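You operate a simulated robot arm through the tools that you are given. There is no shell and no other tool. Be economical: measure what you need, move in short steps, check, and stop when the job is done.

You run a simulated two-armed robot. Do the job below in one go: nothing can be reset, and whatever is moved stays where it is left.

TASK
Take the cap off the oil bottle and lay it down on the wooden drawer bench top. Then fetch the blue tab from the cream bench shelf and set it on the tall carton top. Then put the blue spool in the silver low steel tray. Then open the lower middle blue drawer. Keep to this order.
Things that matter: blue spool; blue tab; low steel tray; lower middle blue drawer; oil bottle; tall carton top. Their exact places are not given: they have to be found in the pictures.

Only the result counts: the job must be done as asked and must still hold three seconds after the hand-in. Knocking over, shifting, dropping, spilling or breaking anything else fails it. Lids that push on must go on centred and level and be pressed home; caps that screw on are set level and turned clockwise until they are tight.

THE ROBOT
Two 7-joint arms with two-finger grippers on one trunk, on a base that drives. Base frame: it is fixed to the floor where the robot stands at the start and does not move with it; the origin is under the middle of the robot, x ahead of it, y to its left, z up; the surface under the hand at the start is at about z = 0.88. Units: m, rad, N and s.
The left shoulder is at the start at [0.034, 0.161, 1.181], the right one opposite. With the tool pointing down near the work surface each hand reaches from about 0.28 to 0.72 m from the robot's upright axis, wherever it stands, measured 20 degrees to its own side. Places, roughly: blue spool (5x5x3 cm) [-4, 4.6, 1]; blue tab (5x3x2 cm) [-4.4, -2.4, 0.3]; low steel tray (15x20x4 cm) [-1.7, 2.5, 0.8]; lower middle blue drawer [0.5, -1.4, 0.4]; oil bottle [0.5, 0, 1]; tall carton top [-4.8, 0.1, 0.6]. Payload 2.45 kg a hand.
The TCP of each hand is the grasp point between the finger pads, 0.026 m short of the fingertips. In the tool frame z runs along the fingers and y along their closing line. Largest opening 0.096 m; the body of the gripper starts 0.069 m behind the TCP.
Orientation is that of the tool frame in the base frame, as [roll, pitch, yaw] about the fixed x, y, z axes, in that order (R = Rz(yaw) Ry(pitch) Rx(roll)). With the fingers straight down and closing along the base's y, the tool's x points along the base's -x, its y along +y and its z along -z.

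THE INTERFACE
- The arms move only by the tool servo_tool. It takes "left_steps", "right_steps" or both (then of equal length, played together; a hand with none holds still); each is a list of rows, each a list of 3 entries, a list of its own where there are three numbers: the turn, a rotation vector about the base's x, y, z in units of 6 degrees (1.0 is 6 degrees), then the shift along the base's x, y, z in units of 40 mm (1.0 is 40 mm), then the closure in counts, from 0 (fully open) to 255 (shut). In form: [[[wx, wy, wz], [x, y, z], claw], ...]. A call has 1 to 12 rows; each row shifts and turns the commanded pose from where the row before left it. A call with a number of a shift or a turn outside -1 to 1 is refused whole. A row lasts 0.2 s, in which the tool goes at most 0.05 m and 0.15 rad; a call with a longer step from one row to the next is refused whole, and so is a gripper value outside its range. A pose out of reach is approached as far as the arm can. The call stops where the force on the tool passes 40 N (or 10 N more than at its start, if that is more) or the arm is blocked; 0.2 s more then pass. Each finger halts on what it meets, pressing with about 35 N; the grip force reading is that of the motor and also rises with nothing between the fingers. The clock runs only during rows and for 0.2 s after the last one: add rows that do not move to give the fingers time. It gives the time, the measured TCP pose, the force on the tool (base axes), the opening and the grip force at its end, in the units of the frame above (readings bear some noise), with the torque about the TCP (base axes, N m) and any sound that the robot's microphone picked up.
- Cameras (640 x 400 px; columns grow to the right, rows downward): "scene" is now at [0.0746, 0.0013, 1.6559]; the picture's right is [-0.17, -0.99, 0.00], its down [-0.80, 0.14, -0.58] and it looks along [0.57, -0.10, -0.81] (base axes); focal length 260 px, centre (320, 200). "left" rides on the left gripper at [0.082, -0.003, -0.098] in its tool frame; the picture's right is [0.04, 1.00, 0.00], its down [-0.73, 0.03, -0.68] and it looks along [-0.68, 0.03, 0.73] (tool axes); focal length 256 px, centre (320, 200). "right" rides on the right gripper at [0.082, 0.003, -0.098] in its tool frame; the picture's right is [-0.04, 1.00, 0.00], its down [-0.73, -0.03, -0.68] and it looks along [-0.68, -0.03, 0.73] (tool axes); focal length 256 px, centre (320, 200).
- snapshot(camera): a new picture of that camera. No time passes.
- raise_lower(by): slides the trunk up (or, below 0, down) by that many m; the arms and the scene camera ride with it, the base frame stays. It gives what a move gives, with no picture.
- drive_base(legs): drives the robot by 1 to 6 legs, each [ahead, left, turn to the left] in m, m and rad, along the robot's own axes; the way and the turn of a leg run together, so that a leg with both is an arc; at most 1.5 m and 3.142 rad a leg. The arms and the cameras ride along, it lands a little off, and it stops where it bumps. It gives what a move gives.
- aim_head(pan, tilt): turns the head with the scene camera to pan (to the left, within 2.094 rad either way) and tilt (down, from -0.506 to 1.204), counted from straight ahead of the robot. It gives what a move gives.
- measure_at(camera, pixels): for up to 12 pixels [column, row] of the newest picture of that camera ("zoom" is the newest enlarged one), the place [x, y, z] in the base frame of the surface seen there, good to about 0.002 m, but the place of the scene camera against the robot may be out by one fixed shift of up to 0.025 m in any direction. No time passes.
- close_up(camera, box): a new picture of the part [left, top, right, bottom] of that camera's present view, enlarged. No time passes.
- hand_in(): hands the job in; it is judged then, once.

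Work in short steps. Measure before you move; look again where a grasp or a placing could have gone wrong, and mend it. You have 110 turns and 100 pictures in all, those below and enlarged ones among them. Open the grippers and draw the arms clear of the work before you hand the job in, unless the task says otherwise; then end with one line.

The tools are called after "Request:" by a JSON object that holds its "method" and its "body". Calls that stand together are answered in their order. servo_tool: Moves the arms, as the interface text tells. Its arguments: {"type":"object","properties":{"left_steps":{"type":"array","items":{"type":"array"}},"right_steps":{"type":"array","items":{"type":"array"}}},"required":[]} The other tools are called the same way: raise_lower (by) slides the trunk up or down; drive_base (legs) drives the base; aim_head (pan, tilt) turns the head that bears the scene camera; snapshot (camera) takes a picture; measure_at (camera, pixels) gives the place of the surface under pixels of a picture; close_up (camera, box) takes an enlarged picture of a part of a camera's view; hand_in () hands the job in.

At the start:

```text
clock: 0.0
left_tool_pos: [0.4387, 0.1132, 1.1833]
left_tcp_rot: [-3.141, 0.0, -3.141]
left_force: [-0.4, 0.8, -0.6]
left_moment: [-0.02, -0.01, 0.0]
left_grip_width: 0.0958
left_finger_force: 0.1
right_tool_pos: [0.4237, -0.1561, 1.1829]
right_tcp_rot: [3.139, 0.002, -3.14]
right_force: [0.4, -0.9, 0.0]
right_moment: [-0.02, -0.02, 0.0]
right_grip_width: 0.0961
right_finger_force: 0.0
trunk travel left (down, up): [-0.35, 0.217]
robot x, y, heading: [-0.0008, -0.0036, -0.001]
head pan, tilt: [-0.169, 0.946]
```

scene: 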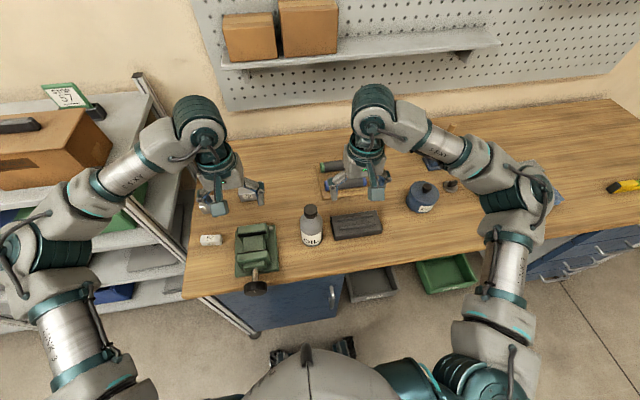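
right: 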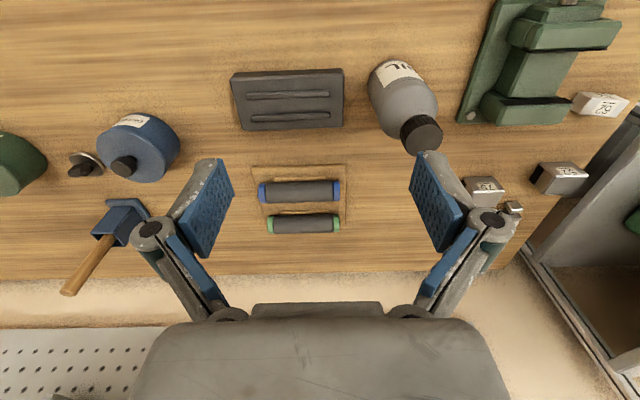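
left: 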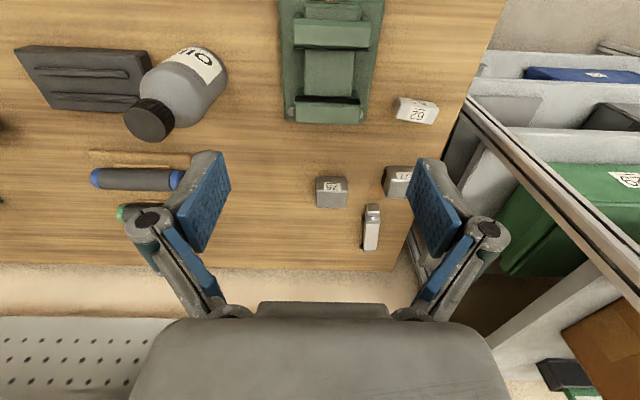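

The OIL bottle's cap shows at scene (310,211), right view (421,133) and left view (149,120). I measure these to locate the cap and the scene camera's offset.

Request:
{"method": "measure_at", "body": {"camera": "left", "pixels": [[149, 120], [135, 110], [165, 110], [190, 75], [100, 80], [180, 180], [330, 190]]}}

Request:
{"method": "measure_at", "body": {"camera": "right", "pixels": [[421, 136], [410, 130], [435, 130], [400, 90], [290, 100], [300, 192]]}}

Request:
{"method": "close_up", "body": {"camera": "scene", "box": [220, 160, 420, 285]}}

Request:
{"method": "measure_at", "body": {"camera": "scene", "pixels": [[310, 209], [357, 225], [210, 240], [330, 300], [250, 300]]}}

```text
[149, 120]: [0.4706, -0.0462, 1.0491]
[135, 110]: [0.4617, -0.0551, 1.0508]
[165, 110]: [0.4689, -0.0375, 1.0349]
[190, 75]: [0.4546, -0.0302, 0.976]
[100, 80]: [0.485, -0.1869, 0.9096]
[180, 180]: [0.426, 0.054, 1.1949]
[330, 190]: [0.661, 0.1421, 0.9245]
```

```text
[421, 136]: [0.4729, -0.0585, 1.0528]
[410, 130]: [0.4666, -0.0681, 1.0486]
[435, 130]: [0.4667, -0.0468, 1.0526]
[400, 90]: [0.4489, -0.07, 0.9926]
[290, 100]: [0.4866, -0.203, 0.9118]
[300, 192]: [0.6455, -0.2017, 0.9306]
```

```text
3.20 times, centred on (320, 222) of scene
```

zoom: 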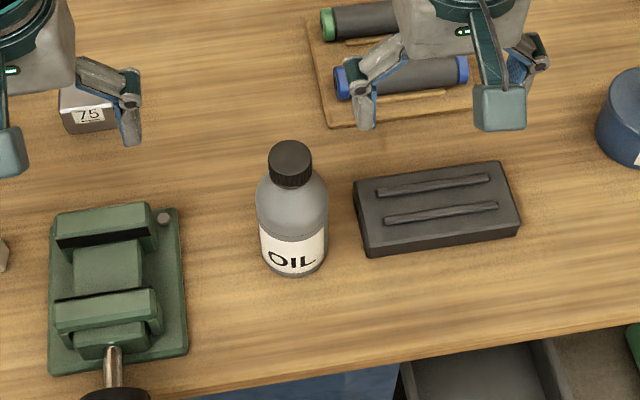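

```text
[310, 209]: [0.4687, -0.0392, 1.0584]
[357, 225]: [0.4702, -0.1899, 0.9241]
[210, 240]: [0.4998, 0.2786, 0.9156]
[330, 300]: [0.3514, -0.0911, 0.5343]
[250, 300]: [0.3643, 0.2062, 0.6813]
```

I enlarge both hand views on the bottle to get the cap's edges and the body's size.

Request:
{"method": "close_up", "body": {"camera": "left", "box": [100, 30, 260, 150]}}

Request:
{"method": "close_up", "body": {"camera": "right", "box": [350, 40, 510, 160]}}

```text
3.33 times, centred on (180, 90) of left
```

zoom: 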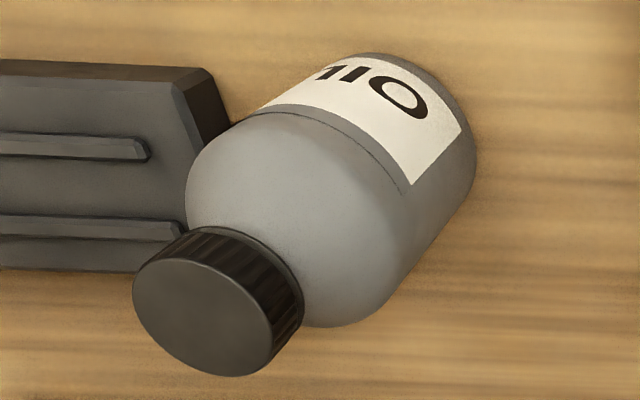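

```text
3.33 times, centred on (430, 100) of right
```

zoom: 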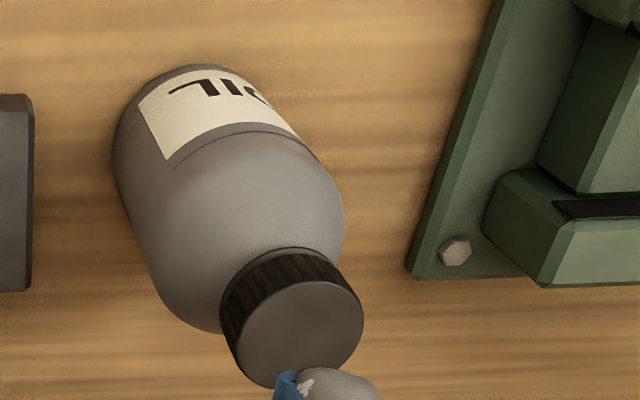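

The cap's top face is visible in the right zoom; I measure its rim, the bottle sides and the vise edge.

Request:
{"method": "measure_at", "body": {"camera": "zoom", "pixels": [[300, 330], [240, 345], [357, 312], [325, 285], [250, 372], [280, 268], [230, 140], [120, 160], [340, 215], [412, 272], [540, 275], [30, 280]]}}

Request:
{"method": "measure_at", "body": {"camera": "left", "pixels": [[151, 122], [135, 117], [164, 127], [153, 140], [150, 103], [290, 110], [300, 30], [325, 110], [330, 30], [325, 65]]}}

Request:
{"method": "measure_at", "body": {"camera": "scene", "pixels": [[310, 208], [304, 207], [316, 207], [311, 240], [303, 236], [319, 236]]}}

```text
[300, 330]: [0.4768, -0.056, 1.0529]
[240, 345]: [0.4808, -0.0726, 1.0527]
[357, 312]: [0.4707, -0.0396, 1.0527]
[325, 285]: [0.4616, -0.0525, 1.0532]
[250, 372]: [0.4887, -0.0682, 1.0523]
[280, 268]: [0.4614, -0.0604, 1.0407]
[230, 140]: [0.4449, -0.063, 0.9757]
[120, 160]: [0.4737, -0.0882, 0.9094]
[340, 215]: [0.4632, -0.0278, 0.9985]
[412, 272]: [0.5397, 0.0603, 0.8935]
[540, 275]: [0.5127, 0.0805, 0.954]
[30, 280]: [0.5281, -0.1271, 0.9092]
```

```text
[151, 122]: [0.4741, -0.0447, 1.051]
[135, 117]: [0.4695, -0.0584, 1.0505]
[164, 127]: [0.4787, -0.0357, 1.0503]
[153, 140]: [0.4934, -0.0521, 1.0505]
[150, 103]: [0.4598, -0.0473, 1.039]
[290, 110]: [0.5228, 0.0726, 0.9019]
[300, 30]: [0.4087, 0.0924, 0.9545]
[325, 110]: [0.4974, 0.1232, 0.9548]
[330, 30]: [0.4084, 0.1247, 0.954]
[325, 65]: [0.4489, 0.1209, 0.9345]
```

```text
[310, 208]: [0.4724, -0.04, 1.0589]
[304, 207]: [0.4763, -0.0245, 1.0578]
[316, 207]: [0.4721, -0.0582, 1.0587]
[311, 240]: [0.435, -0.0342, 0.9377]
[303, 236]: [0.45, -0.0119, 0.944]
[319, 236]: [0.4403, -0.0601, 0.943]
```

Cap centre is about (0.4765, -0.055), top z 1.053, radius 17 mm, with the body radius about 33 mm; the scene camera is off by roughly 15 mm in y. I back off 0.12 m for elbow room, so the left hand can hold the body while the right one unscrews.

Request:
{"method": "drive_base", "body": {"legs": [[-0.12, 0, 0]]}}

```text
clock: 1.2
left_tool_pos: [0.3178, 0.1137, 1.1839]
left_tcp_rot: [3.141, 0.003, -3.141]
left_force: [-0.5, 0.0, -1.3]
left_moment: [-0.03, -0.05, -0.02]
left_grip_width: 0.0963
left_finger_force: 0.0
right_tool_pos: [0.3033, -0.1559, 1.1845]
right_tcp_rot: [3.142, 0.001, -3.141]
right_force: [-0.1, 0.4, 0.5]
right_moment: [-0.01, -0.06, 0.01]
right_grip_width: 0.0961
right_finger_force: 0.2
trunk travel left (down, up): [-0.35, 0.217]
robot x, y, heading: [-0.1177, 0.002, -0.0]
head pan, tilt: [-0.169, 0.946]
```

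The base is 0.12 m back. I tilt the left hand 55 degrees forward while moving it toward (0.36,-0.055,1.02), and move the right hand aside.

Request:
{"method": "servo_tool", "body": {"left_steps": [[[0, -1, 0], [0, 0, 0], 0], [[0, -1, 0], [0, 0, 0], 0], [[0, -1, 0], [0, 0, 0], 0], [[0, -1, 0], [0, 0, 0], 0], [[0, -1, 0], [0, -0.5, 0], 0], [[0, -1, 0], [0, -0.7, 0], 0], [[0, -1, 0], [0, -0.7, 0], 0], [[0, -1, 0], [0, -0.7, 0], 0], [[0, -1, 0], [0, -0.8, -0.5], 0], [[0, -0.17, 0], [0.2, -0.8, -0.5], 0]], "right_steps": [[[0, 0, 0], [0, -1, 0], 0], [[0, 0, 0], [0, -1, 0], 0], [[0, 0, 0], [0, -1, 0], 0], [[0, 0, 0], [0, 0, 0], 0], [[0, 0, 0], [0, 0, 0], 0], [[0, 0, 0], [0, 0, 0], 0], [[0, 0, 0], [0, 0, 0], 0], [[0, 0, 0], [0, 0, 0], 0], [[0, 0, 0], [0, 0, 0], 0], [[0, 0, 0], [0, 0, 0], 0]]}}

Request:
{"method": "snapshot", "body": {"camera": "left"}}

Request:
{"method": "snapshot", "body": {"camera": "scene"}}

```text
clock: 3.4
left_tool_pos: [0.3214, -0.0562, 1.1451]
left_tcp_rot: [-3.14, 0.968, -3.14]
left_force: [1.1, -0.1, -0.4]
left_moment: [0.02, 0.02, 0.01]
left_grip_width: 0.096
left_finger_force: 0.1
right_tool_pos: [0.2988, -0.2781, 1.186]
right_tcp_rot: [3.138, 0.005, 3.141]
right_force: [-0.4, -0.3, 0.1]
right_moment: [0.03, 0.01, 0.02]
right_grip_width: 0.0961
right_finger_force: 0.1
trunk travel left (down, up): [-0.35, 0.217]
robot x, y, heading: [-0.1187, -0.0013, -0.002]
head pan, tilt: [-0.169, 0.946]
```

```text
93 pictures are left
```

left: 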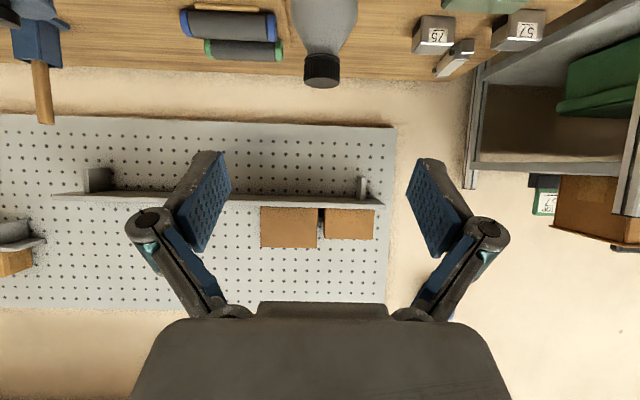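

```text
92 pictures are left
```

scene: 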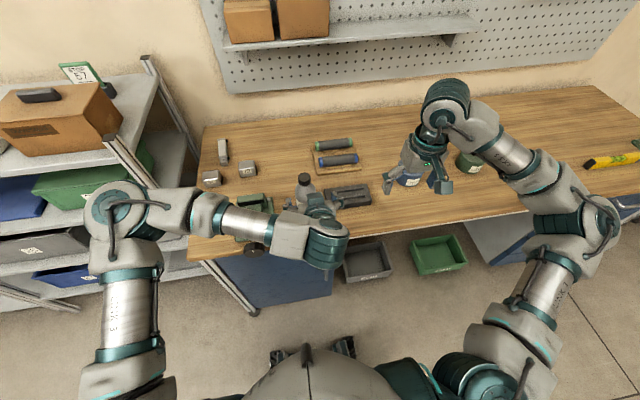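

The hand has tilted well; the bottle shows at left (325,30), cap (322,70). I measure its sides to check y.

Request:
{"method": "measure_at", "body": {"camera": "left", "pixels": [[322, 70], [306, 70], [338, 70], [297, 15], [356, 15], [325, 15]]}}

```text
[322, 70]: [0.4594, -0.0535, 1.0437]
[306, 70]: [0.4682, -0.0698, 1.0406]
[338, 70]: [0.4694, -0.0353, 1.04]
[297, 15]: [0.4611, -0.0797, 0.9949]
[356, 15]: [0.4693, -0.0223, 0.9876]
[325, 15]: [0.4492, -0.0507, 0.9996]
```

Bottle axis is at (0.477, -0.0525). I lower the left hand to the pre-grasp point and then go in along its fingers, stopping at the axis.

Request:
{"method": "servo_tool", "body": {"left_steps": [[[0, 0, 0], [0.3, 0.1, -0.8], 0], [[0, 0, 0], [0.3, 0, -0.8], 0], [[0, 0, 0], [0.3, 0, -0.8], 0], [[0, 0, 0], [0.3, 0, -0.8], 0], [[0, 0, 0], [0.55, 0, -0.39], 0], [[0, 0, 0], [0.55, 0, -0.39], 0], [[0, 0, 0], [0, 0, 0], 0]]}}

Request:
{"method": "snapshot", "body": {"camera": "left"}}

Request:
{"method": "snapshot", "body": {"camera": "right"}}

```text
clock: 5.0
left_tool_pos: [0.4119, -0.0507, 0.987]
left_tcp_rot: [-3.14, 0.967, -3.14]
left_force: [-0.3, -0.3, 0.1]
left_moment: [-0.03, -0.04, -0.03]
left_grip_width: 0.0962
left_finger_force: 0.1
right_tool_pos: [0.298, -0.2778, 1.1852]
right_tcp_rot: [3.14, 0.008, -3.141]
right_force: [0.0, -0.4, 0.4]
right_moment: [0.03, 0.0, 0.0]
right_grip_width: 0.0963
right_finger_force: 0.2
trunk travel left (down, up): [-0.35, 0.217]
robot x, y, heading: [-0.117, 0.0018, 0.002]
head pan, tilt: [-0.169, 0.946]
```

```text
91 pictures are left
```

left: 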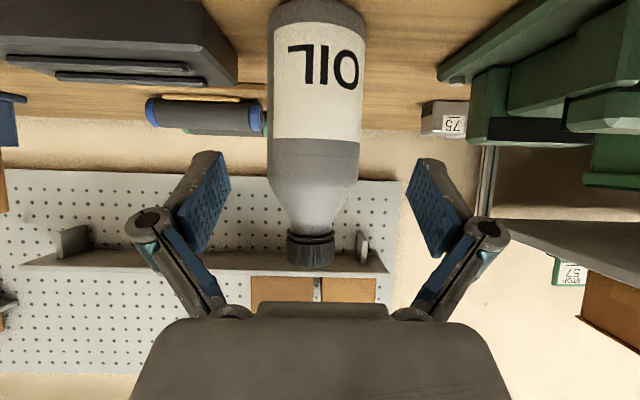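

```text
90 pictures are left
```

right: 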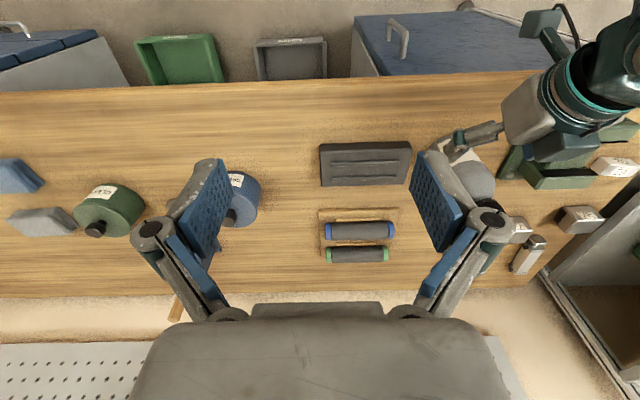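

The bottle is centred between the fingers (column 316). I go on to the axis and close gently in time.

Request:
{"method": "servo_tool", "body": {"left_steps": [[[0, 0, 0], [0.55, 0, -0.4], 0], [[0, 0, 0], [0.55, 0, -0.4], 0], [[0, 0, 0], [0.5, 0, -0.37], 0], [[0, 0, 0], [0, 0, 0], 0], [[0, 0, 0], [0, 0, 0], 60], [[0, 0, 0], [0, 0, 0], 130], [[0, 0, 0], [0, 0, 0], 130], [[0, 0, 0], [0, 0, 0], 200]]}}

Request:
{"method": "snapshot", "body": {"camera": "left"}}

```text
clock: 6.8
left_tool_pos: [0.4755, -0.0509, 0.9419]
left_tcp_rot: [-3.141, 0.968, -3.139]
left_force: [-0.6, -1.3, 3.7]
left_moment: [0.14, -0.02, -0.06]
left_grip_width: 0.0664
left_finger_force: 34.9
right_tool_pos: [0.2981, -0.2771, 1.1846]
right_tcp_rot: [3.139, 0.007, 3.141]
right_force: [0.0, -0.3, -0.2]
right_moment: [0.01, 0.01, -0.01]
right_grip_width: 0.0959
right_finger_force: 0.0
trunk travel left (down, up): [-0.35, 0.217]
robot x, y, heading: [-0.1172, 0.0022, 0.009]
head pan, tilt: [-0.169, 0.946]
```

```text
89 pictures are left
```

left: 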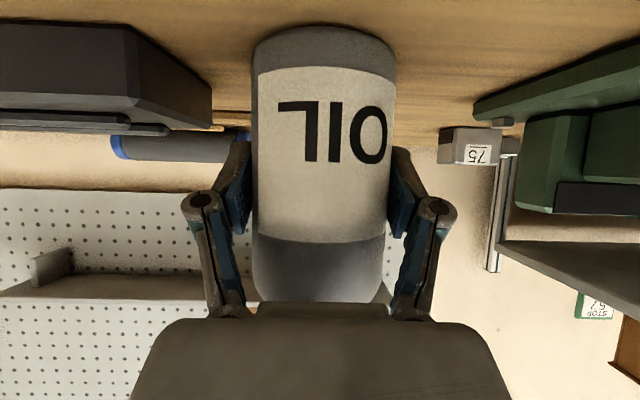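

The bottle is held firmly at 66 mm and has not moved. I bring the right hand over the cap at z 1.185, turned 42 degrees clockwise beforehand to leave room for unscrewing.

Request:
{"method": "servo_tool", "body": {"right_steps": [[[0, 0, -1], [0.9, 0, 0], 0], [[0, 0, -1], [0.9, 0, 0], 0], [[0, 0, -1], [0.9, 0.7, 0], 0], [[0, 0, -1], [0.8, 0.8, 0], 0], [[0, 0, -1], [0.5, 0.9, 0], 0], [[0, 0, -1], [0.475, 0.9, 0], 0], [[0, 0, -1], [0, 1, 0], 0], [[0, 0, 0], [0, 1, 0], 0], [[0, 0, 0], [0, 0.325, 0], 0], [[0, 0, 0], [0, 0, 0], 0]]}}

Request:
{"method": "snapshot", "body": {"camera": "right"}}

Request:
{"method": "snapshot", "body": {"camera": "scene"}}

```text
clock: 9.0
left_tool_pos: [0.4746, -0.0504, 0.9418]
left_tcp_rot: [-3.142, 0.97, -3.14]
left_force: [-0.5, -0.3, 6.2]
left_moment: [0.0, -0.06, -0.11]
left_grip_width: 0.0663
left_finger_force: 35.1
right_tool_pos: [0.4802, -0.051, 1.186]
right_tcp_rot: [3.14, 0.006, 2.408]
right_force: [-0.1, -0.6, -0.1]
right_moment: [0.03, -0.02, 0.01]
right_grip_width: 0.0959
right_finger_force: 0.1
trunk travel left (down, up): [-0.35, 0.217]
robot x, y, heading: [-0.1204, -0.0014, -0.004]
head pan, tilt: [-0.169, 0.946]
```

```text
88 pictures are left
```

right: 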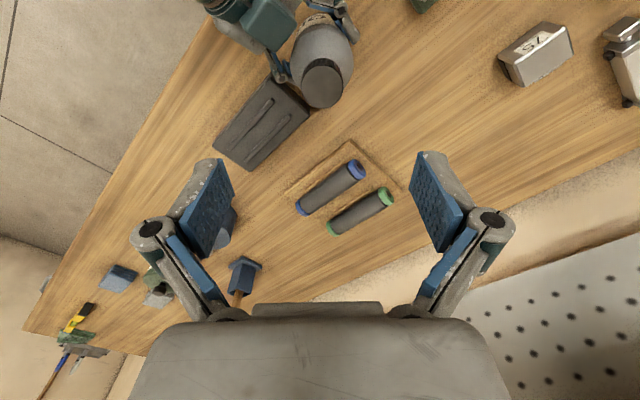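

```text
87 pictures are left
```

scene: 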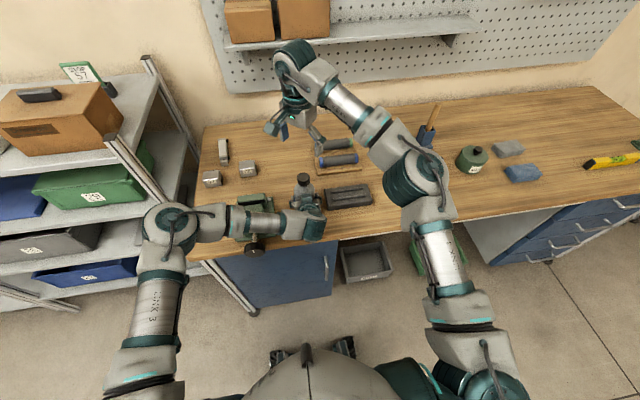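

The cap top is at right (323,88). I measure its rim for the centre.

Request:
{"method": "measure_at", "body": {"camera": "right", "pixels": [[323, 87], [306, 88], [341, 86], [324, 70], [323, 103], [410, 60]]}}

Request:
{"method": "close_up", "body": {"camera": "right", "box": [270, 20, 390, 110]}}

```text
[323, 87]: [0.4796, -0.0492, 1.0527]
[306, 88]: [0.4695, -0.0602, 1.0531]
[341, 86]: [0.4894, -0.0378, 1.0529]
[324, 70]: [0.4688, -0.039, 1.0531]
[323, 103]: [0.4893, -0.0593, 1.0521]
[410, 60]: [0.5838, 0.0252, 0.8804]
```

```text
4.44 times, centred on (330, 65) of right
```

zoom: 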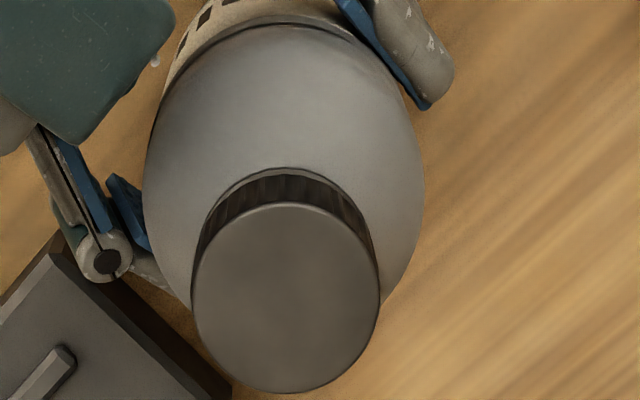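

Cap centre is (0.4796, -0.049), 36 mm wide, top at 1.053. I descend to z about 1.055 so that the tips stop above the shoulder, then close on the cap.

Request:
{"method": "servo_tool", "body": {"right_steps": [[[0, 0, 0], [0, 0.04, -1], 0], [[0, 0, 0], [0, 0, -1], 0], [[0, 0, 0], [0, 0, -0.8], 0], [[0, 0, 0], [0, 0, -0.45], 0], [[0, 0, 0], [0, 0, 0], 80], [[0, 0, 0], [0, 0, 0], 140], [[0, 0, 0], [0, 0, 0], 200], [[0, 0, 0], [0, 0, 0], 200]]}}

Request:
{"method": "snapshot", "body": {"camera": "right"}}

```text
clock: 10.8
left_tool_pos: [0.4743, -0.0509, 0.941]
left_tcp_rot: [-3.138, 0.966, -3.141]
left_force: [-5.2, -1.4, 7.4]
left_moment: [0.44, -0.4, -0.08]
left_grip_width: 0.0664
left_finger_force: 35.1
right_tool_pos: [0.4774, -0.0495, 1.0556]
right_tcp_rot: [3.14, 0.007, 2.409]
right_force: [5.1, 2.6, -0.7]
right_moment: [0.07, -0.16, 0.11]
right_grip_width: 0.0368
right_finger_force: 35.4
trunk travel left (down, up): [-0.35, 0.217]
robot x, y, heading: [-0.1146, -0.0025, -0.001]
head pan, tilt: [-0.169, 0.946]
```

```text
85 pictures are left
```

right: 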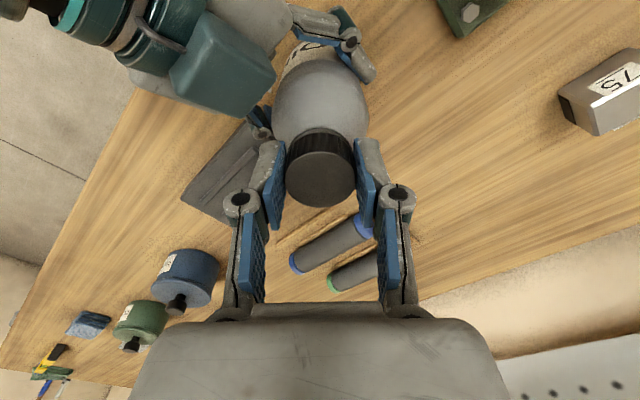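

Cap is gripped at 37 mm. I start turning it counter-clockwise by 36 degrees and watch the torque.

Request:
{"method": "servo_tool", "body": {"right_steps": [[[0, 0, 1], [0, 0, 0], 230], [[0, 0, 1], [0, 0, 0], 230], [[0, 0, 1], [0, 0, 0], 230], [[0, 0, 1], [0, 0, 0], 230], [[0, 0, 1], [0, 0, 0], 230], [[0, 0, 1], [0, 0, 0], 230]]}}

Request:
{"method": "close_up", "body": {"camera": "right", "box": [200, 60, 440, 210]}}

```text
clock: 12.2
left_tool_pos: [0.4743, -0.0493, 0.9421]
left_tcp_rot: [-3.138, 0.968, -3.138]
left_force: [-8.0, -2.1, 8.3]
left_moment: [-0.03, -0.24, 0.03]
left_grip_width: 0.0663
left_finger_force: 34.3
right_tool_pos: [0.4771, -0.0502, 1.0556]
right_tcp_rot: [3.14, 0.008, 3.039]
right_force: [6.1, 1.0, -0.3]
right_moment: [-0.03, -0.22, 0.0]
right_grip_width: 0.0364
right_finger_force: 34.8
trunk travel left (down, up): [-0.35, 0.217]
robot x, y, heading: [-0.1169, -0.0002, 0.001]
head pan, tilt: [-0.169, 0.946]
```

```text
2.67 times, centred on (320, 135) of right
```

zoom: 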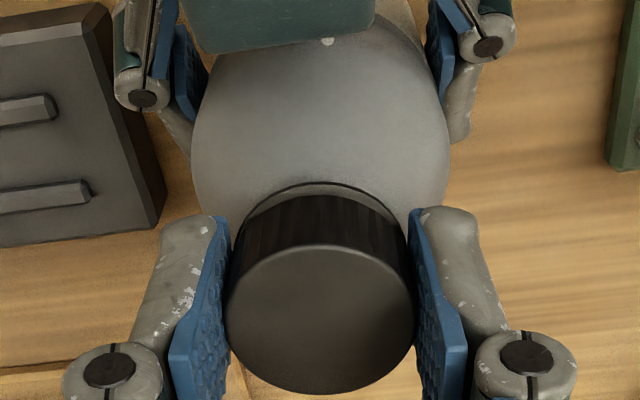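

No resisting torque remains and a ring gap seems to show under the cap. I turn another 66 degrees.

Request:
{"method": "servo_tool", "body": {"right_steps": [[[0, 0, 1], [0, 0, 0], 230], [[0, 0, 1], [0, 0, 0], 230], [[0, 0, 1], [0, 0, 0], 230], [[0, 0, 1], [0, 0, 0], 230], [[0, 0, 1], [0, 0, 0], 230], [[0, 0, 1], [0, 0, 0], 230], [[0, 0, 1], [0, 0, 0], 230], [[0, 0, 1], [0, 0, 0], 230], [[0, 0, 1], [0, 0, 0], 230], [[0, 0, 1], [0, 0, 0], 230], [[0, 0, 1], [0, 0, 0], 230]]}}

Request:
{"method": "snapshot", "body": {"camera": "right"}}

```text
clock: 14.6
left_tool_pos: [0.4749, -0.0492, 0.9424]
left_tcp_rot: [-3.139, 0.967, -3.14]
left_force: [-9.3, 5.8, 7.8]
left_moment: [-0.56, -0.16, 0.01]
left_grip_width: 0.0664
left_finger_force: 35.4
right_tool_pos: [0.4774, -0.05, 1.0561]
right_tcp_rot: [3.141, 0.007, -2.41]
right_force: [6.6, -6.6, 0.8]
right_moment: [-0.21, -0.14, -0.02]
right_grip_width: 0.036
right_finger_force: 35.0
right hand out of reach, approached as far as the arm can: row 9, 10, 11
trunk travel left (down, up): [-0.35, 0.217]
robot x, y, heading: [-0.1193, -0.0033, 0.001]
head pan, tilt: [-0.169, 0.946]
```

```text
83 pictures are left
```

right: 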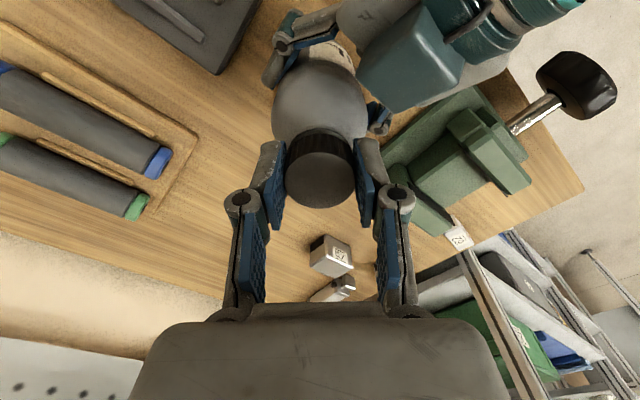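

About 84 degrees turned, wrist at its limit. I test with a gentle 4 mm lift and look at the force.

Request:
{"method": "servo_tool", "body": {"right_steps": [[[0, 0, 0], [0, 0, 0.05], 230], [[0, 0, 0], [0, 0, 0.05], 230], [[0, 0, 0], [0, 0, 0], 230]]}}

```text
clock: 15.4
left_tool_pos: [0.4767, -0.0513, 0.9419]
left_tcp_rot: [-3.138, 0.968, -3.138]
left_force: [-8.2, 4.8, 16.1]
left_moment: [-0.21, -0.55, 0.02]
left_grip_width: 0.066
left_finger_force: 35.5
right_tool_pos: [0.4787, -0.0504, 1.0574]
right_tcp_rot: [3.137, 0.004, -2.408]
right_force: [8.3, -4.4, -20.4]
right_moment: [-0.26, -0.42, -0.02]
right_grip_width: 0.0364
right_finger_force: 35.4
trunk travel left (down, up): [-0.35, 0.217]
robot x, y, heading: [-0.1159, 0.0025, 0.001]
head pan, tilt: [-0.169, 0.946]
```

It is still on the thread (20 N at 2 mm lift). I lower again, open, turn the open hand back clockwise, and regrip.

Request:
{"method": "servo_tool", "body": {"right_steps": [[[0, 0, 0], [0, 0, -0.1], 200], [[0, 0, 0], [0, 0, 0], 60], [[0, 0, -1], [0, 0, 0], 60], [[0, 0, -1], [0, 0, 0], 60], [[0, 0, -1], [0, 0, 0], 60], [[0, 0, -1], [0, 0, 0], 60], [[0, 0, -1], [0, 0, 0], 60], [[0, 0, -1], [0, 0, 0], 60], [[0, 0, -1], [0, 0, 0], 60], [[0, 0, -1], [0, 0, 0], 60], [[0, 0, -1], [0, 0, 0], 60], [[0, 0, -1], [0, 0, 0], 60]]}}

Request:
{"method": "servo_tool", "body": {"right_steps": [[[0, 0, -1], [0, 0, 0], 60], [[0, 0, -1], [0, 0, 0], 60], [[0, 0, -1], [0, 0, 0], 60], [[0, 0, -1], [0, 0, 0], 60], [[0, 0, 0], [0, 0, 0], 60]]}}

Request:
{"method": "snapshot", "body": {"camera": "right"}}

```text
clock: 18.0
left_tool_pos: [0.4745, -0.0504, 0.9417]
left_tcp_rot: [-3.141, 0.965, -3.139]
left_force: [3.3, 0.0, 9.9]
left_moment: [0.25, 0.07, -0.06]
left_grip_width: 0.0661
left_finger_force: 35.1
right_tool_pos: [0.4782, -0.0495, 1.0562]
right_tcp_rot: [3.141, 0.006, 2.827]
right_force: [-0.8, 0.1, 0.4]
right_moment: [0.02, 0.02, 0.02]
right_grip_width: 0.0734
right_finger_force: 0.2
trunk travel left (down, up): [-0.35, 0.217]
robot x, y, heading: [-0.1201, -0.0008, 0.002]
head pan, tilt: [-0.169, 0.946]
```

```text
clock: 19.2
left_tool_pos: [0.4764, -0.0493, 0.9416]
left_tcp_rot: [-3.139, 0.967, -3.14]
left_force: [3.1, 0.6, 8.9]
left_moment: [0.23, 0.05, -0.06]
left_grip_width: 0.0661
left_finger_force: 34.8
right_tool_pos: [0.478, -0.0493, 1.056]
right_tcp_rot: [3.139, 0.007, 2.41]
right_force: [0.0, 0.0, -1.4]
right_moment: [-0.01, -0.01, 0.0]
right_grip_width: 0.0733
right_finger_force: 0.1
trunk travel left (down, up): [-0.35, 0.217]
robot x, y, heading: [-0.1208, 0.0015, 0.005]
head pan, tilt: [-0.169, 0.946]
```

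```text
82 pictures are left
```

right: 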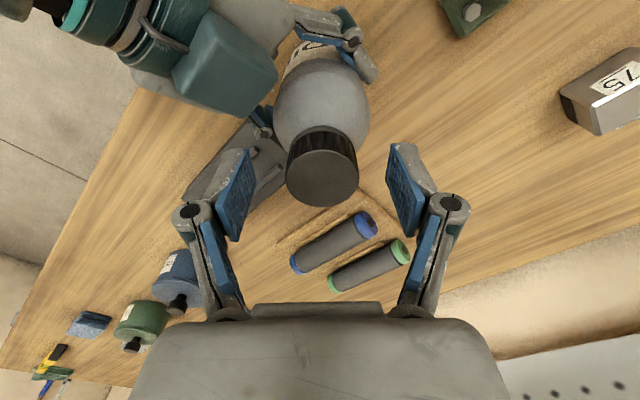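

I check the cap's height to see whether it has risen with the turn.

Request:
{"method": "measure_at", "body": {"camera": "right", "pixels": [[320, 178], [310, 185], [330, 170]]}}

Request:
{"method": "servo_tool", "body": {"right_steps": [[[0, 0, -1], [0, 0, 0], 60], [[0, 0, -1], [0, 0, 0], 60], [[0, 0, -1], [0, 0, 0], 60], [[0, 0, -1], [0, 0, 0], 60], [[0, 0, -1], [0, 0, 0], 60], [[0, 0, 0], [0, 0, 0], 130], [[0, 0, 0], [0, 0, 0], 200], [[0, 0, 0], [0, 0, 0], 230]]}}

```text
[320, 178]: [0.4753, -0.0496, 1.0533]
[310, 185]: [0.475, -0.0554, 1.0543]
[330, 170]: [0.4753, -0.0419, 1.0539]
```

```text
clock: 21.0
left_tool_pos: [0.475, -0.0501, 0.9422]
left_tcp_rot: [-3.138, 0.965, -3.14]
left_force: [-6.2, -0.8, 9.2]
left_moment: [0.28, -0.76, -0.05]
left_grip_width: 0.0664
left_finger_force: 34.9
right_tool_pos: [0.4776, -0.0505, 1.056]
right_tcp_rot: [3.139, 0.007, 1.884]
right_force: [10.5, 0.8, 1.1]
right_moment: [0.07, -0.22, -0.02]
right_grip_width: 0.0372
right_finger_force: 34.5
trunk travel left (down, up): [-0.35, 0.217]
robot x, y, heading: [-0.1182, 0.0029, 0.001]
head pan, tilt: [-0.169, 0.946]
```

Gripped at -72 degrees. I turn 114 degrees counter-clockwise in two calls.

Request:
{"method": "servo_tool", "body": {"right_steps": [[[0, 0, 1], [0, 0, 0], 230], [[0, 0, 1], [0, 0, 0], 230], [[0, 0, 1], [0, 0, 0], 230], [[0, 0, 1], [0, 0, 0], 230], [[0, 0, 1], [0, 0, 0], 230], [[0, 0, 1], [0, 0, 0], 230], [[0, 0, 1], [0, 0, 0], 230], [[0, 0, 1], [0, 0, 0], 230], [[0, 0, 1], [0, 0, 0], 230], [[0, 0, 1], [0, 0, 0], 230], [[0, 0, 1], [0, 0, 0], 230], [[0, 0, 1], [0, 0, 0], 230]]}}

Request:
{"method": "servo_tool", "body": {"right_steps": [[[0, 0, 1], [0, 0, 0], 230], [[0, 0, 1], [0, 0, 0], 230], [[0, 0, 1], [0, 0, 0], 230], [[0, 0, 1], [0, 0, 0], 230], [[0, 0, 1], [0, 0, 0], 230], [[0, 0, 1], [0, 0, 0], 230], [[0, 0, 0.8], [0, 0, 0], 230], [[0, 0, 0], [0, 0, 0.05], 230], [[0, 0, 0], [0, 0, 0.05], 230], [[0, 0, 0], [0, 0, 0], 230]]}}

```text
clock: 23.6
left_tool_pos: [0.474, -0.0505, 0.9414]
left_tcp_rot: [-3.14, 0.966, -3.14]
left_force: [-7.7, -0.6, 5.6]
left_moment: [0.11, -0.3, 0.03]
left_grip_width: 0.0666
left_finger_force: 34.9
right_tool_pos: [0.4765, -0.0503, 1.056]
right_tcp_rot: [3.139, 0.007, -3.14]
right_force: [7.8, 0.8, 4.8]
right_moment: [-0.08, -0.2, 0.0]
right_grip_width: 0.0372
right_finger_force: 34.9
trunk travel left (down, up): [-0.35, 0.217]
robot x, y, heading: [-0.1173, 0.0014, 0.001]
head pan, tilt: [-0.169, 0.946]
```

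```text
clock: 25.8
left_tool_pos: [0.4759, -0.0506, 0.9415]
left_tcp_rot: [-3.138, 0.969, -3.139]
left_force: [-9.9, -1.2, 11.1]
left_moment: [0.13, -0.65, -0.03]
left_grip_width: 0.0664
left_finger_force: 35.2
right_tool_pos: [0.477, -0.0508, 1.0586]
right_tcp_rot: [3.138, 0.007, -2.428]
right_force: [9.9, 1.9, -14.8]
right_moment: [0.03, -0.49, 0.0]
right_grip_width: 0.0372
right_finger_force: 34.9
trunk travel left (down, up): [-0.35, 0.217]
robot x, y, heading: [-0.1191, -0.002, 0.003]
head pan, tilt: [-0.169, 0.946]
```

The cap rises slowly (about 1 mm per 84 degrees), still threaded. I do another regrip: open, turn back 114 degrees, close.

Request:
{"method": "servo_tool", "body": {"right_steps": [[[0, 0, 0], [0, 0, -0.05], 200], [[0, 0, 0], [0, 0, 0], 70], [[0, 0, -1], [0, 0, 0], 70], [[0, 0, -1], [0, 0, 0], 70], [[0, 0, -1], [0, 0, 0], 70], [[0, 0, -1], [0, 0, 0], 70], [[0, 0, -1], [0, 0, 0], 70], [[0, 0, -1], [0, 0, 0], 70], [[0, 0, -1], [0, 0, 0], 70], [[0, 0, -1], [0, 0, 0], 70], [[0, 0, -1], [0, 0, 0], 70], [[0, 0, -1], [0, 0, 0], 70]]}}

Request:
{"method": "servo_tool", "body": {"right_steps": [[[0, 0, -1], [0, 0, 0], 70], [[0, 0, -1], [0, 0, 0], 70], [[0, 0, -1], [0, 0, 0], 70], [[0, 0, -1], [0, 0, 0], 70], [[0, 0, -1], [0, 0, 0], 70], [[0, 0, -1], [0, 0, 0], 70], [[0, 0, -1], [0, 0, 0], 70], [[0, 0, -1], [0, 0, 0], 70], [[0, 0, -1], [0, 0, 0], 70], [[0, 0, 0], [0, 0, 0], 70]]}}

Request:
{"method": "snapshot", "body": {"camera": "right"}}

```text
clock: 28.4
left_tool_pos: [0.4752, -0.0491, 0.9414]
left_tcp_rot: [-3.138, 0.966, -3.137]
left_force: [3.9, 1.8, 8.7]
left_moment: [0.07, 0.05, -0.04]
left_grip_width: 0.0662
left_finger_force: 34.8
right_tool_pos: [0.478, -0.0488, 1.0573]
right_tcp_rot: [3.14, 0.006, 2.805]
right_force: [0.2, 0.1, 1.2]
right_moment: [0.02, 0.0, 0.03]
right_grip_width: 0.0697
right_finger_force: 0.0
trunk travel left (down, up): [-0.35, 0.217]
robot x, y, heading: [-0.1163, 0.001, 0.008]
head pan, tilt: [-0.169, 0.946]
```

```text
clock: 30.6
left_tool_pos: [0.4749, -0.0486, 0.9414]
left_tcp_rot: [-3.137, 0.967, -3.138]
left_force: [3.7, 1.6, 9.2]
left_moment: [0.03, 0.08, -0.02]
left_grip_width: 0.066
left_finger_force: 35.0
right_tool_pos: [0.4773, -0.05, 1.0565]
right_tcp_rot: [3.141, 0.006, 1.864]
right_force: [-0.1, 0.3, 0.4]
right_moment: [-0.01, -0.02, -0.02]
right_grip_width: 0.0698
right_finger_force: 0.1
trunk travel left (down, up): [-0.35, 0.217]
robot x, y, heading: [-0.1155, 0.0012, 0.002]
head pan, tilt: [-0.169, 0.946]
```

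```text
81 pictures are left
```

right: 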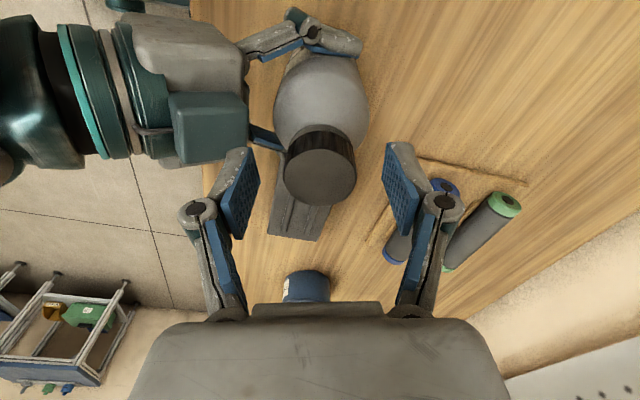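

Request:
{"method": "measure_at", "body": {"camera": "right", "pixels": [[320, 177], [310, 185], [330, 170], [350, 178], [292, 178], [325, 198]]}}

Request:
{"method": "servo_tool", "body": {"right_steps": [[[0, 0, 0], [0, 0, 0], 150], [[0, 0, 0], [0, 0, 0], 230], [[0, 0, 0], [0, 0, 0], 230], [[0, 0, 1], [0, 0, 0], 230], [[0, 0, 1], [0, 0, 0], 230], [[0, 0, 1], [0, 0, 0], 230], [[0, 0, 1], [0, 0, 0], 230], [[0, 0, 1], [0, 0, 0], 230], [[0, 0, 1], [0, 0, 0], 230], [[0, 0, 1], [0, 0, 0], 230], [[0, 0, 1], [0, 0, 0], 230], [[0, 0, 1], [0, 0, 0], 230]]}}

Request:
{"method": "servo_tool", "body": {"right_steps": [[[0, 0, 1], [0, 0, 0], 230], [[0, 0, 1], [0, 0, 0], 230], [[0, 0, 1], [0, 0, 0], 230], [[0, 0, 1], [0, 0, 0], 230], [[0, 0, 1], [0, 0, 0], 230], [[0, 0, 1], [0, 0, 0], 230], [[0, 0, 1], [0, 0, 0], 230], [[0, 0, 1], [0, 0, 0], 230], [[0, 0, 1], [0, 0, 0], 230], [[0, 0, 0], [0, 0, 0.05], 230], [[0, 0, 0], [0, 0, 0.05], 230], [[0, 0, 0], [0, 0, 0], 230]]}}

```text
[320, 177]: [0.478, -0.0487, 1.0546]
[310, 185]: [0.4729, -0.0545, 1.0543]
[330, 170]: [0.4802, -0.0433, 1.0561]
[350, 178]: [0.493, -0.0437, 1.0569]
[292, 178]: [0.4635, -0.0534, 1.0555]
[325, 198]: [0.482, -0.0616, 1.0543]
```

```text
clock: 33.2
left_tool_pos: [0.4753, -0.0497, 0.9414]
left_tcp_rot: [-3.138, 0.966, -3.139]
left_force: [1.6, 1.2, 6.0]
left_moment: [-0.06, -0.06, 0.01]
left_grip_width: 0.0661
left_finger_force: 35.4
right_tool_pos: [0.4779, -0.0494, 1.0589]
right_tcp_rot: [3.141, 0.008, 2.81]
right_force: [0.9, -3.1, 2.3]
right_moment: [-0.11, -0.08, 0.04]
right_grip_width: 0.0366
right_finger_force: 35.0
trunk travel left (down, up): [-0.35, 0.217]
robot x, y, heading: [-0.117, 0.0021, 0.002]
head pan, tilt: [-0.169, 0.946]
```

```text
clock: 35.8
left_tool_pos: [0.4747, -0.0495, 0.9417]
left_tcp_rot: [-3.14, 0.967, -3.14]
left_force: [0.0, 1.2, 4.4]
left_moment: [0.03, 0.19, -0.05]
left_grip_width: 0.0662
left_finger_force: 35.1
right_tool_pos: [0.4786, -0.0501, 1.0617]
right_tcp_rot: [3.14, 0.007, -2.533]
right_force: [-0.1, -0.4, 0.0]
right_moment: [-0.02, 0.01, 0.0]
right_grip_width: 0.0364
right_finger_force: 34.9
trunk travel left (down, up): [-0.35, 0.217]
robot x, y, heading: [-0.1165, 0.002, 0.004]
head pan, tilt: [-0.169, 0.946]
```

Force is zero: the cap is free. I lift it 80 mm clear, then look.

Request:
{"method": "servo_tool", "body": {"right_steps": [[[0, 0, 0], [0, 0, 0.5], 230], [[0, 0, 0], [0, 0, 1], 230], [[0, 0, 0], [0, 0, 1], 230], [[0, 0, 0], [0, 0, 1], 230], [[0, 0, 0], [0, 0, 0], 230]]}}

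Request:
{"method": "snapshot", "body": {"camera": "right"}}

Request:
{"method": "snapshot", "body": {"camera": "scene"}}

```text
clock: 37.0
left_tool_pos: [0.4761, -0.0491, 0.9412]
left_tcp_rot: [-3.138, 0.967, -3.14]
left_force: [-2.9, 0.5, 3.0]
left_moment: [0.09, 0.3, -0.03]
left_grip_width: 0.0663
left_finger_force: 34.3
right_tool_pos: [0.4774, -0.0478, 1.202]
right_tcp_rot: [3.141, 0.007, -2.532]
right_force: [0.9, -0.2, -1.3]
right_moment: [-0.01, -0.01, 0.02]
right_grip_width: 0.0364
right_finger_force: 34.7
trunk travel left (down, up): [-0.35, 0.217]
robot x, y, heading: [-0.1161, 0.0008, 0.002]
head pan, tilt: [-0.169, 0.946]
```

```text
80 pictures are left
```

right: 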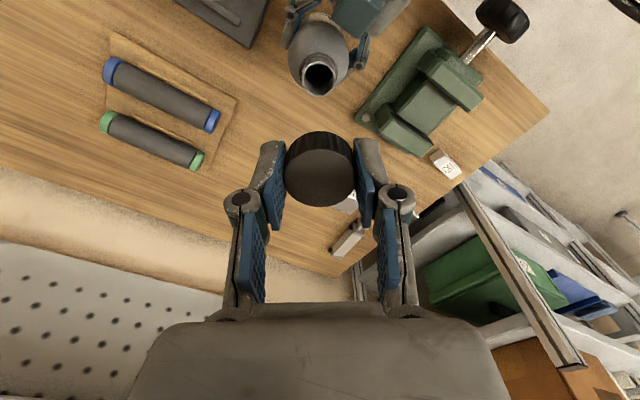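

```text
79 pictures are left
```

scene: 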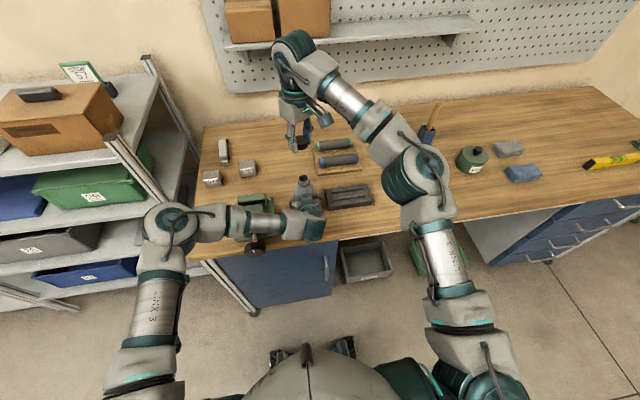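

The cap is in the hand and the bottle stands open. I release the bottle with the left hand and draw it back along its fingers, then look at the free bench area.

Request:
{"method": "servo_tool", "body": {"left_steps": [[[0, 0, 0], [0, 0, 0], 130], [[0, 0, 0], [0, 0, 0], 60], [[0, 0, 0], [0, 0, 0], 0], [[0, 0, 0], [-0.4, 0, 0.28], 0], [[0, 0, 0], [-0.8, 0, 0.56], 0], [[0, 0, 0], [-0.8, 0, 0.56], 0], [[0, 0, 0], [-0.8, 0, 0.56], 0], [[0, 0, 0], [-0.4, 0.5, 0.7], 0], [[0, 0.6, 0], [0, 0.9, 0.7], 0], [[0, 1, 0], [0, 0.9, 0.5], 0], [[0, 1, 0], [0, 0.9, 0], 0], [[0, 1, 0], [0, 0.9, 0], 0]]}}

Request:
{"method": "servo_tool", "body": {"right_steps": [[[0, 0, 0], [0, -1, 0], 230], [[0, 0, 0], [0, -1, 0], 230], [[0, 0, 0], [-0.2, -1, 0], 230], [[0, 0, 0], [-0.3, -1, 0], 230], [[0, 0, 0], [-0.3, -1, 0], 230], [[0, 0, 0], [-0.3, -1, 0], 230], [[0, 0, 0], [0, -0.7, 0], 230], [[0, 0, 0], [0, 0, 0], 230]]}}

Request:
{"method": "snapshot", "body": {"camera": "right"}}

Request:
{"method": "snapshot", "body": {"camera": "scene"}}

```text
clock: 39.6
left_tool_pos: [0.3481, 0.1173, 1.0953]
left_tcp_rot: [-3.139, 0.589, -3.14]
left_force: [-0.1, 0.3, -0.1]
left_moment: [0.01, 0.0, 0.0]
left_grip_width: 0.0957
left_finger_force: 0.0
right_tool_pos: [0.4778, -0.0456, 1.2008]
right_tcp_rot: [-3.14, 0.005, -2.534]
right_force: [0.9, 0.2, -0.4]
right_moment: [-0.01, -0.03, 0.0]
right_grip_width: 0.0359
right_finger_force: 35.4
trunk travel left (down, up): [-0.35, 0.217]
robot x, y, heading: [-0.1183, 0.0033, -0.0]
head pan, tilt: [-0.169, 0.946]
```

```text
clock: 41.4
left_tool_pos: [0.349, 0.1136, 1.0947]
left_tcp_rot: [-3.141, 0.591, -3.141]
left_force: [-0.2, 0.6, -0.5]
left_moment: [-0.01, -0.03, -0.04]
left_grip_width: 0.0964
left_finger_force: 0.0
right_tool_pos: [0.3914, -0.2911, 1.1881]
right_tcp_rot: [3.14, 0.008, -2.536]
right_force: [0.7, 0.2, -0.3]
right_moment: [0.01, -0.03, 0.0]
right_grip_width: 0.0358
right_finger_force: 35.2
right hand out of reach, approached as far as the arm can: row 2, 4, 5, 6, 7
trunk travel left (down, up): [-0.35, 0.217]
robot x, y, heading: [-0.1149, 0.0003, -0.002]
head pan, tilt: [-0.169, 0.946]
```

```text
78 pictures are left
```

right: 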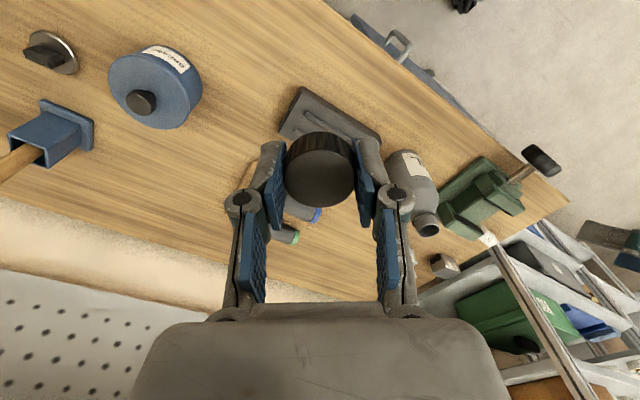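

```text
77 pictures are left
```

scene: 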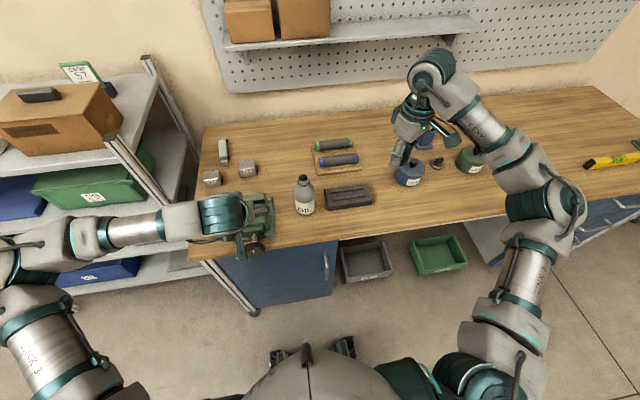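

Free bench shows at right (230,50), between the blue pot and the block. I measure table points there and the front edge.

Request:
{"method": "measure_at", "body": {"camera": "right", "pixels": [[230, 40], [270, 60], [240, 100], [340, 60], [330, 15], [190, 100], [205, 90], [280, 125], [305, 90]]}}

```text
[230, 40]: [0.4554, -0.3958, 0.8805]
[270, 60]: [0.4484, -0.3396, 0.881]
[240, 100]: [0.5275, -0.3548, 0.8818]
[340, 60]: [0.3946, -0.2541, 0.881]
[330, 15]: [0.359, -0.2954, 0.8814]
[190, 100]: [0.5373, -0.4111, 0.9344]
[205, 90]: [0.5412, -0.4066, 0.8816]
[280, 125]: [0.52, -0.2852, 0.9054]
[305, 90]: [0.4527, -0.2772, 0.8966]
```

I place the cap at (0.42,-0.34) on the bare bench (z 0.881): turn the hand back 36 degrees while moving over, and lower to about 60 mm above first.

Request:
{"method": "servo_tool", "body": {"right_steps": [[[0, 0, -1], [0.2, -0.3, 0], 230], [[0, 0, -1], [0.2, -0.3, 0], 230], [[0, 0, -1], [0.2, -0.3, -0.3], 230], [[0, 0, -1], [0.1, -0.3, -0.7], 230], [[0, 0, -1], [0, 0, -1], 230], [[0, 0, -1], [0, 0, -1], 230], [[0, 0, 0], [0, 0, -1], 230], [[0, 0, 0], [0, 0, -1], 230], [[0, 0, 0], [0, 0, 0], 230]]}}

Request:
{"method": "snapshot", "body": {"camera": "right"}}

```text
clock: 43.4
left_tool_pos: [0.3459, 0.113, 1.095]
left_tcp_rot: [3.142, 0.59, -3.141]
left_force: [-0.4, -0.6, 0.0]
left_moment: [0.02, 0.0, -0.03]
left_grip_width: 0.0958
left_finger_force: 0.0
right_tool_pos: [0.4196, -0.3385, 0.9894]
right_tcp_rot: [3.139, 0.008, 3.12]
right_force: [0.7, 0.2, -0.1]
right_moment: [-0.03, 0.03, 0.03]
right_grip_width: 0.0356
right_finger_force: 35.0
trunk travel left (down, up): [-0.35, 0.217]
robot x, y, heading: [-0.1171, 0.0004, -0.0]
head pan, tilt: [-0.169, 0.946]
```

```text
76 pictures are left
```

right: 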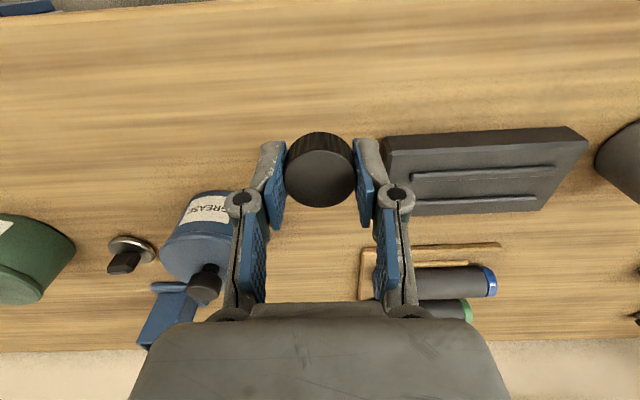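

The place below is clear; I lower the last 80 mm, slower at the end, to touch the bench.

Request:
{"method": "servo_tool", "body": {"right_steps": [[[0, 0, 0], [-0.2, -0.2, -0.7], 230], [[0, 0, 0], [0, 0, -0.7], 230], [[0, 0, 0], [0, 0, -0.3], 230], [[0, 0, 0], [0, 0, -0.15], 230], [[0, 0, 0], [0, 0, -0.1], 230], [[0, 0, 0], [0, 0, 0], 230]]}}

Request:
{"method": "close_up", "body": {"camera": "right", "box": [220, 100, 420, 225]}}

```text
clock: 44.8
left_tool_pos: [0.347, 0.1129, 1.0952]
left_tcp_rot: [3.141, 0.59, -3.138]
left_force: [-0.3, 0.1, -0.1]
left_moment: [0.03, -0.04, 0.07]
left_grip_width: 0.0959
left_finger_force: 0.2
right_tool_pos: [0.4125, -0.3463, 0.9108]
right_tcp_rot: [3.14, 0.008, 3.122]
right_force: [0.8, -0.8, 0.3]
right_moment: [0.01, 0.01, 0.01]
right_grip_width: 0.0357
right_finger_force: 34.9
trunk travel left (down, up): [-0.35, 0.217]
robot x, y, heading: [-0.1181, 0.0005, 0.001]
head pan, tilt: [-0.169, 0.946]
```

```text
3.20 times, centred on (320, 162) of right
```

zoom: 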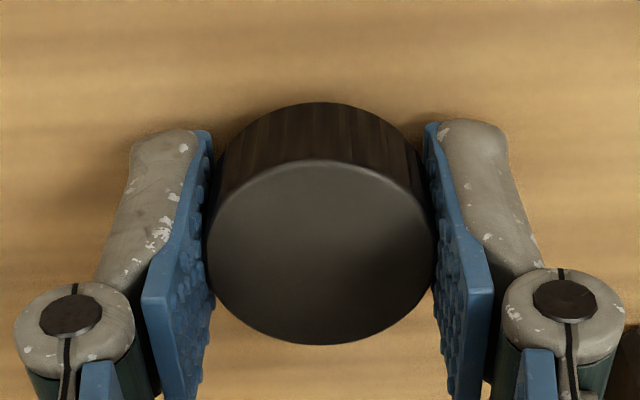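

No contact yet (force 0.3 N). I creep down until the force shows touch.

Request:
{"method": "servo_tool", "body": {"right_steps": [[[0, 0, 0], [0, 0, -0.05], 230], [[0, 0, 0], [0, 0, -0.05], 230], [[0, 0, 0], [0, 0, 0], 230]]}}

Request:
{"method": "measure_at", "body": {"camera": "zoom", "pixels": [[320, 260], [320, 130], [320, 105], [320, 60]]}}

```text
clock: 45.6
left_tool_pos: [0.3487, 0.1133, 1.0951]
left_tcp_rot: [3.141, 0.59, -3.14]
left_force: [0.8, -0.3, 0.5]
left_moment: [0.0, 0.01, 0.01]
left_grip_width: 0.096
left_finger_force: 0.0
right_tool_pos: [0.412, -0.346, 0.9074]
right_tcp_rot: [3.138, 0.007, 3.12]
right_force: [0.3, -1.0, -0.4]
right_moment: [0.0, -0.02, 0.02]
right_grip_width: 0.0355
right_finger_force: 35.0
trunk travel left (down, up): [-0.35, 0.217]
robot x, y, heading: [-0.1146, 0.0027, 0.002]
head pan, tilt: [-0.169, 0.946]
```

```text
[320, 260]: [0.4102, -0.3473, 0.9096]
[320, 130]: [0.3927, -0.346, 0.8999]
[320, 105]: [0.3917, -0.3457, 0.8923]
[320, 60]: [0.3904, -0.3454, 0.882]
```

The fingertips are at the bench and the cap is about 3-4 mm above it. I go down until a touch, then open partly.

Request:
{"method": "servo_tool", "body": {"right_steps": [[[0, 0, 0], [0, 0, -0.04], 230], [[0, 0, 0], [0, 0, -0.03], 230], [[0, 0, 0], [0, 0, 0], 140], [[0, 0, 0], [0, 0, 0], 80], [[0, 0, 0], [0, 0, 0], 80], [[0, 0, 0], [0, 0, 0.5], 80], [[0, 0, 0], [0, 0, 1], 80], [[0, 0, 0], [0, 0, 1], 60], [[0, 0, 0], [0, 0, 1], 60], [[0, 0, 0], [0, 0, 1], 60]]}}

Request:
{"method": "snapshot", "body": {"camera": "right"}}

```text
clock: 47.8
left_tool_pos: [0.3475, 0.1134, 1.0958]
left_tcp_rot: [-3.139, 0.59, -3.14]
left_force: [-0.1, 0.1, 0.1]
left_moment: [-0.01, 0.02, 0.01]
left_grip_width: 0.0963
left_finger_force: 0.1
right_tool_pos: [0.4108, -0.3453, 1.0865]
right_tcp_rot: [3.14, 0.005, 3.122]
right_force: [0.1, 0.7, -0.2]
right_moment: [-0.01, -0.01, 0.0]
right_grip_width: 0.0734
right_finger_force: 0.0
trunk travel left (down, up): [-0.35, 0.217]
robot x, y, heading: [-0.1145, -0.0011, -0.002]
head pan, tilt: [-0.169, 0.946]
```

```text
74 pictures are left
```

right: 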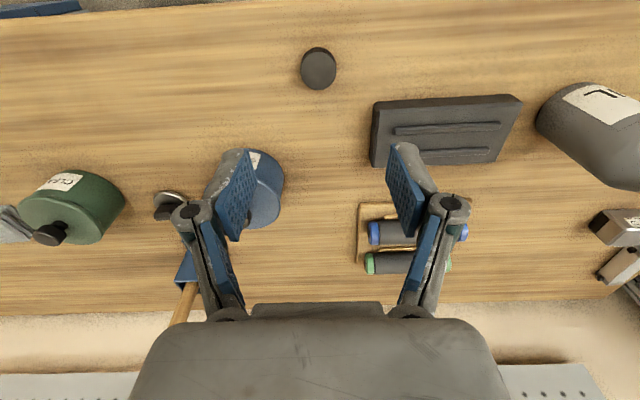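

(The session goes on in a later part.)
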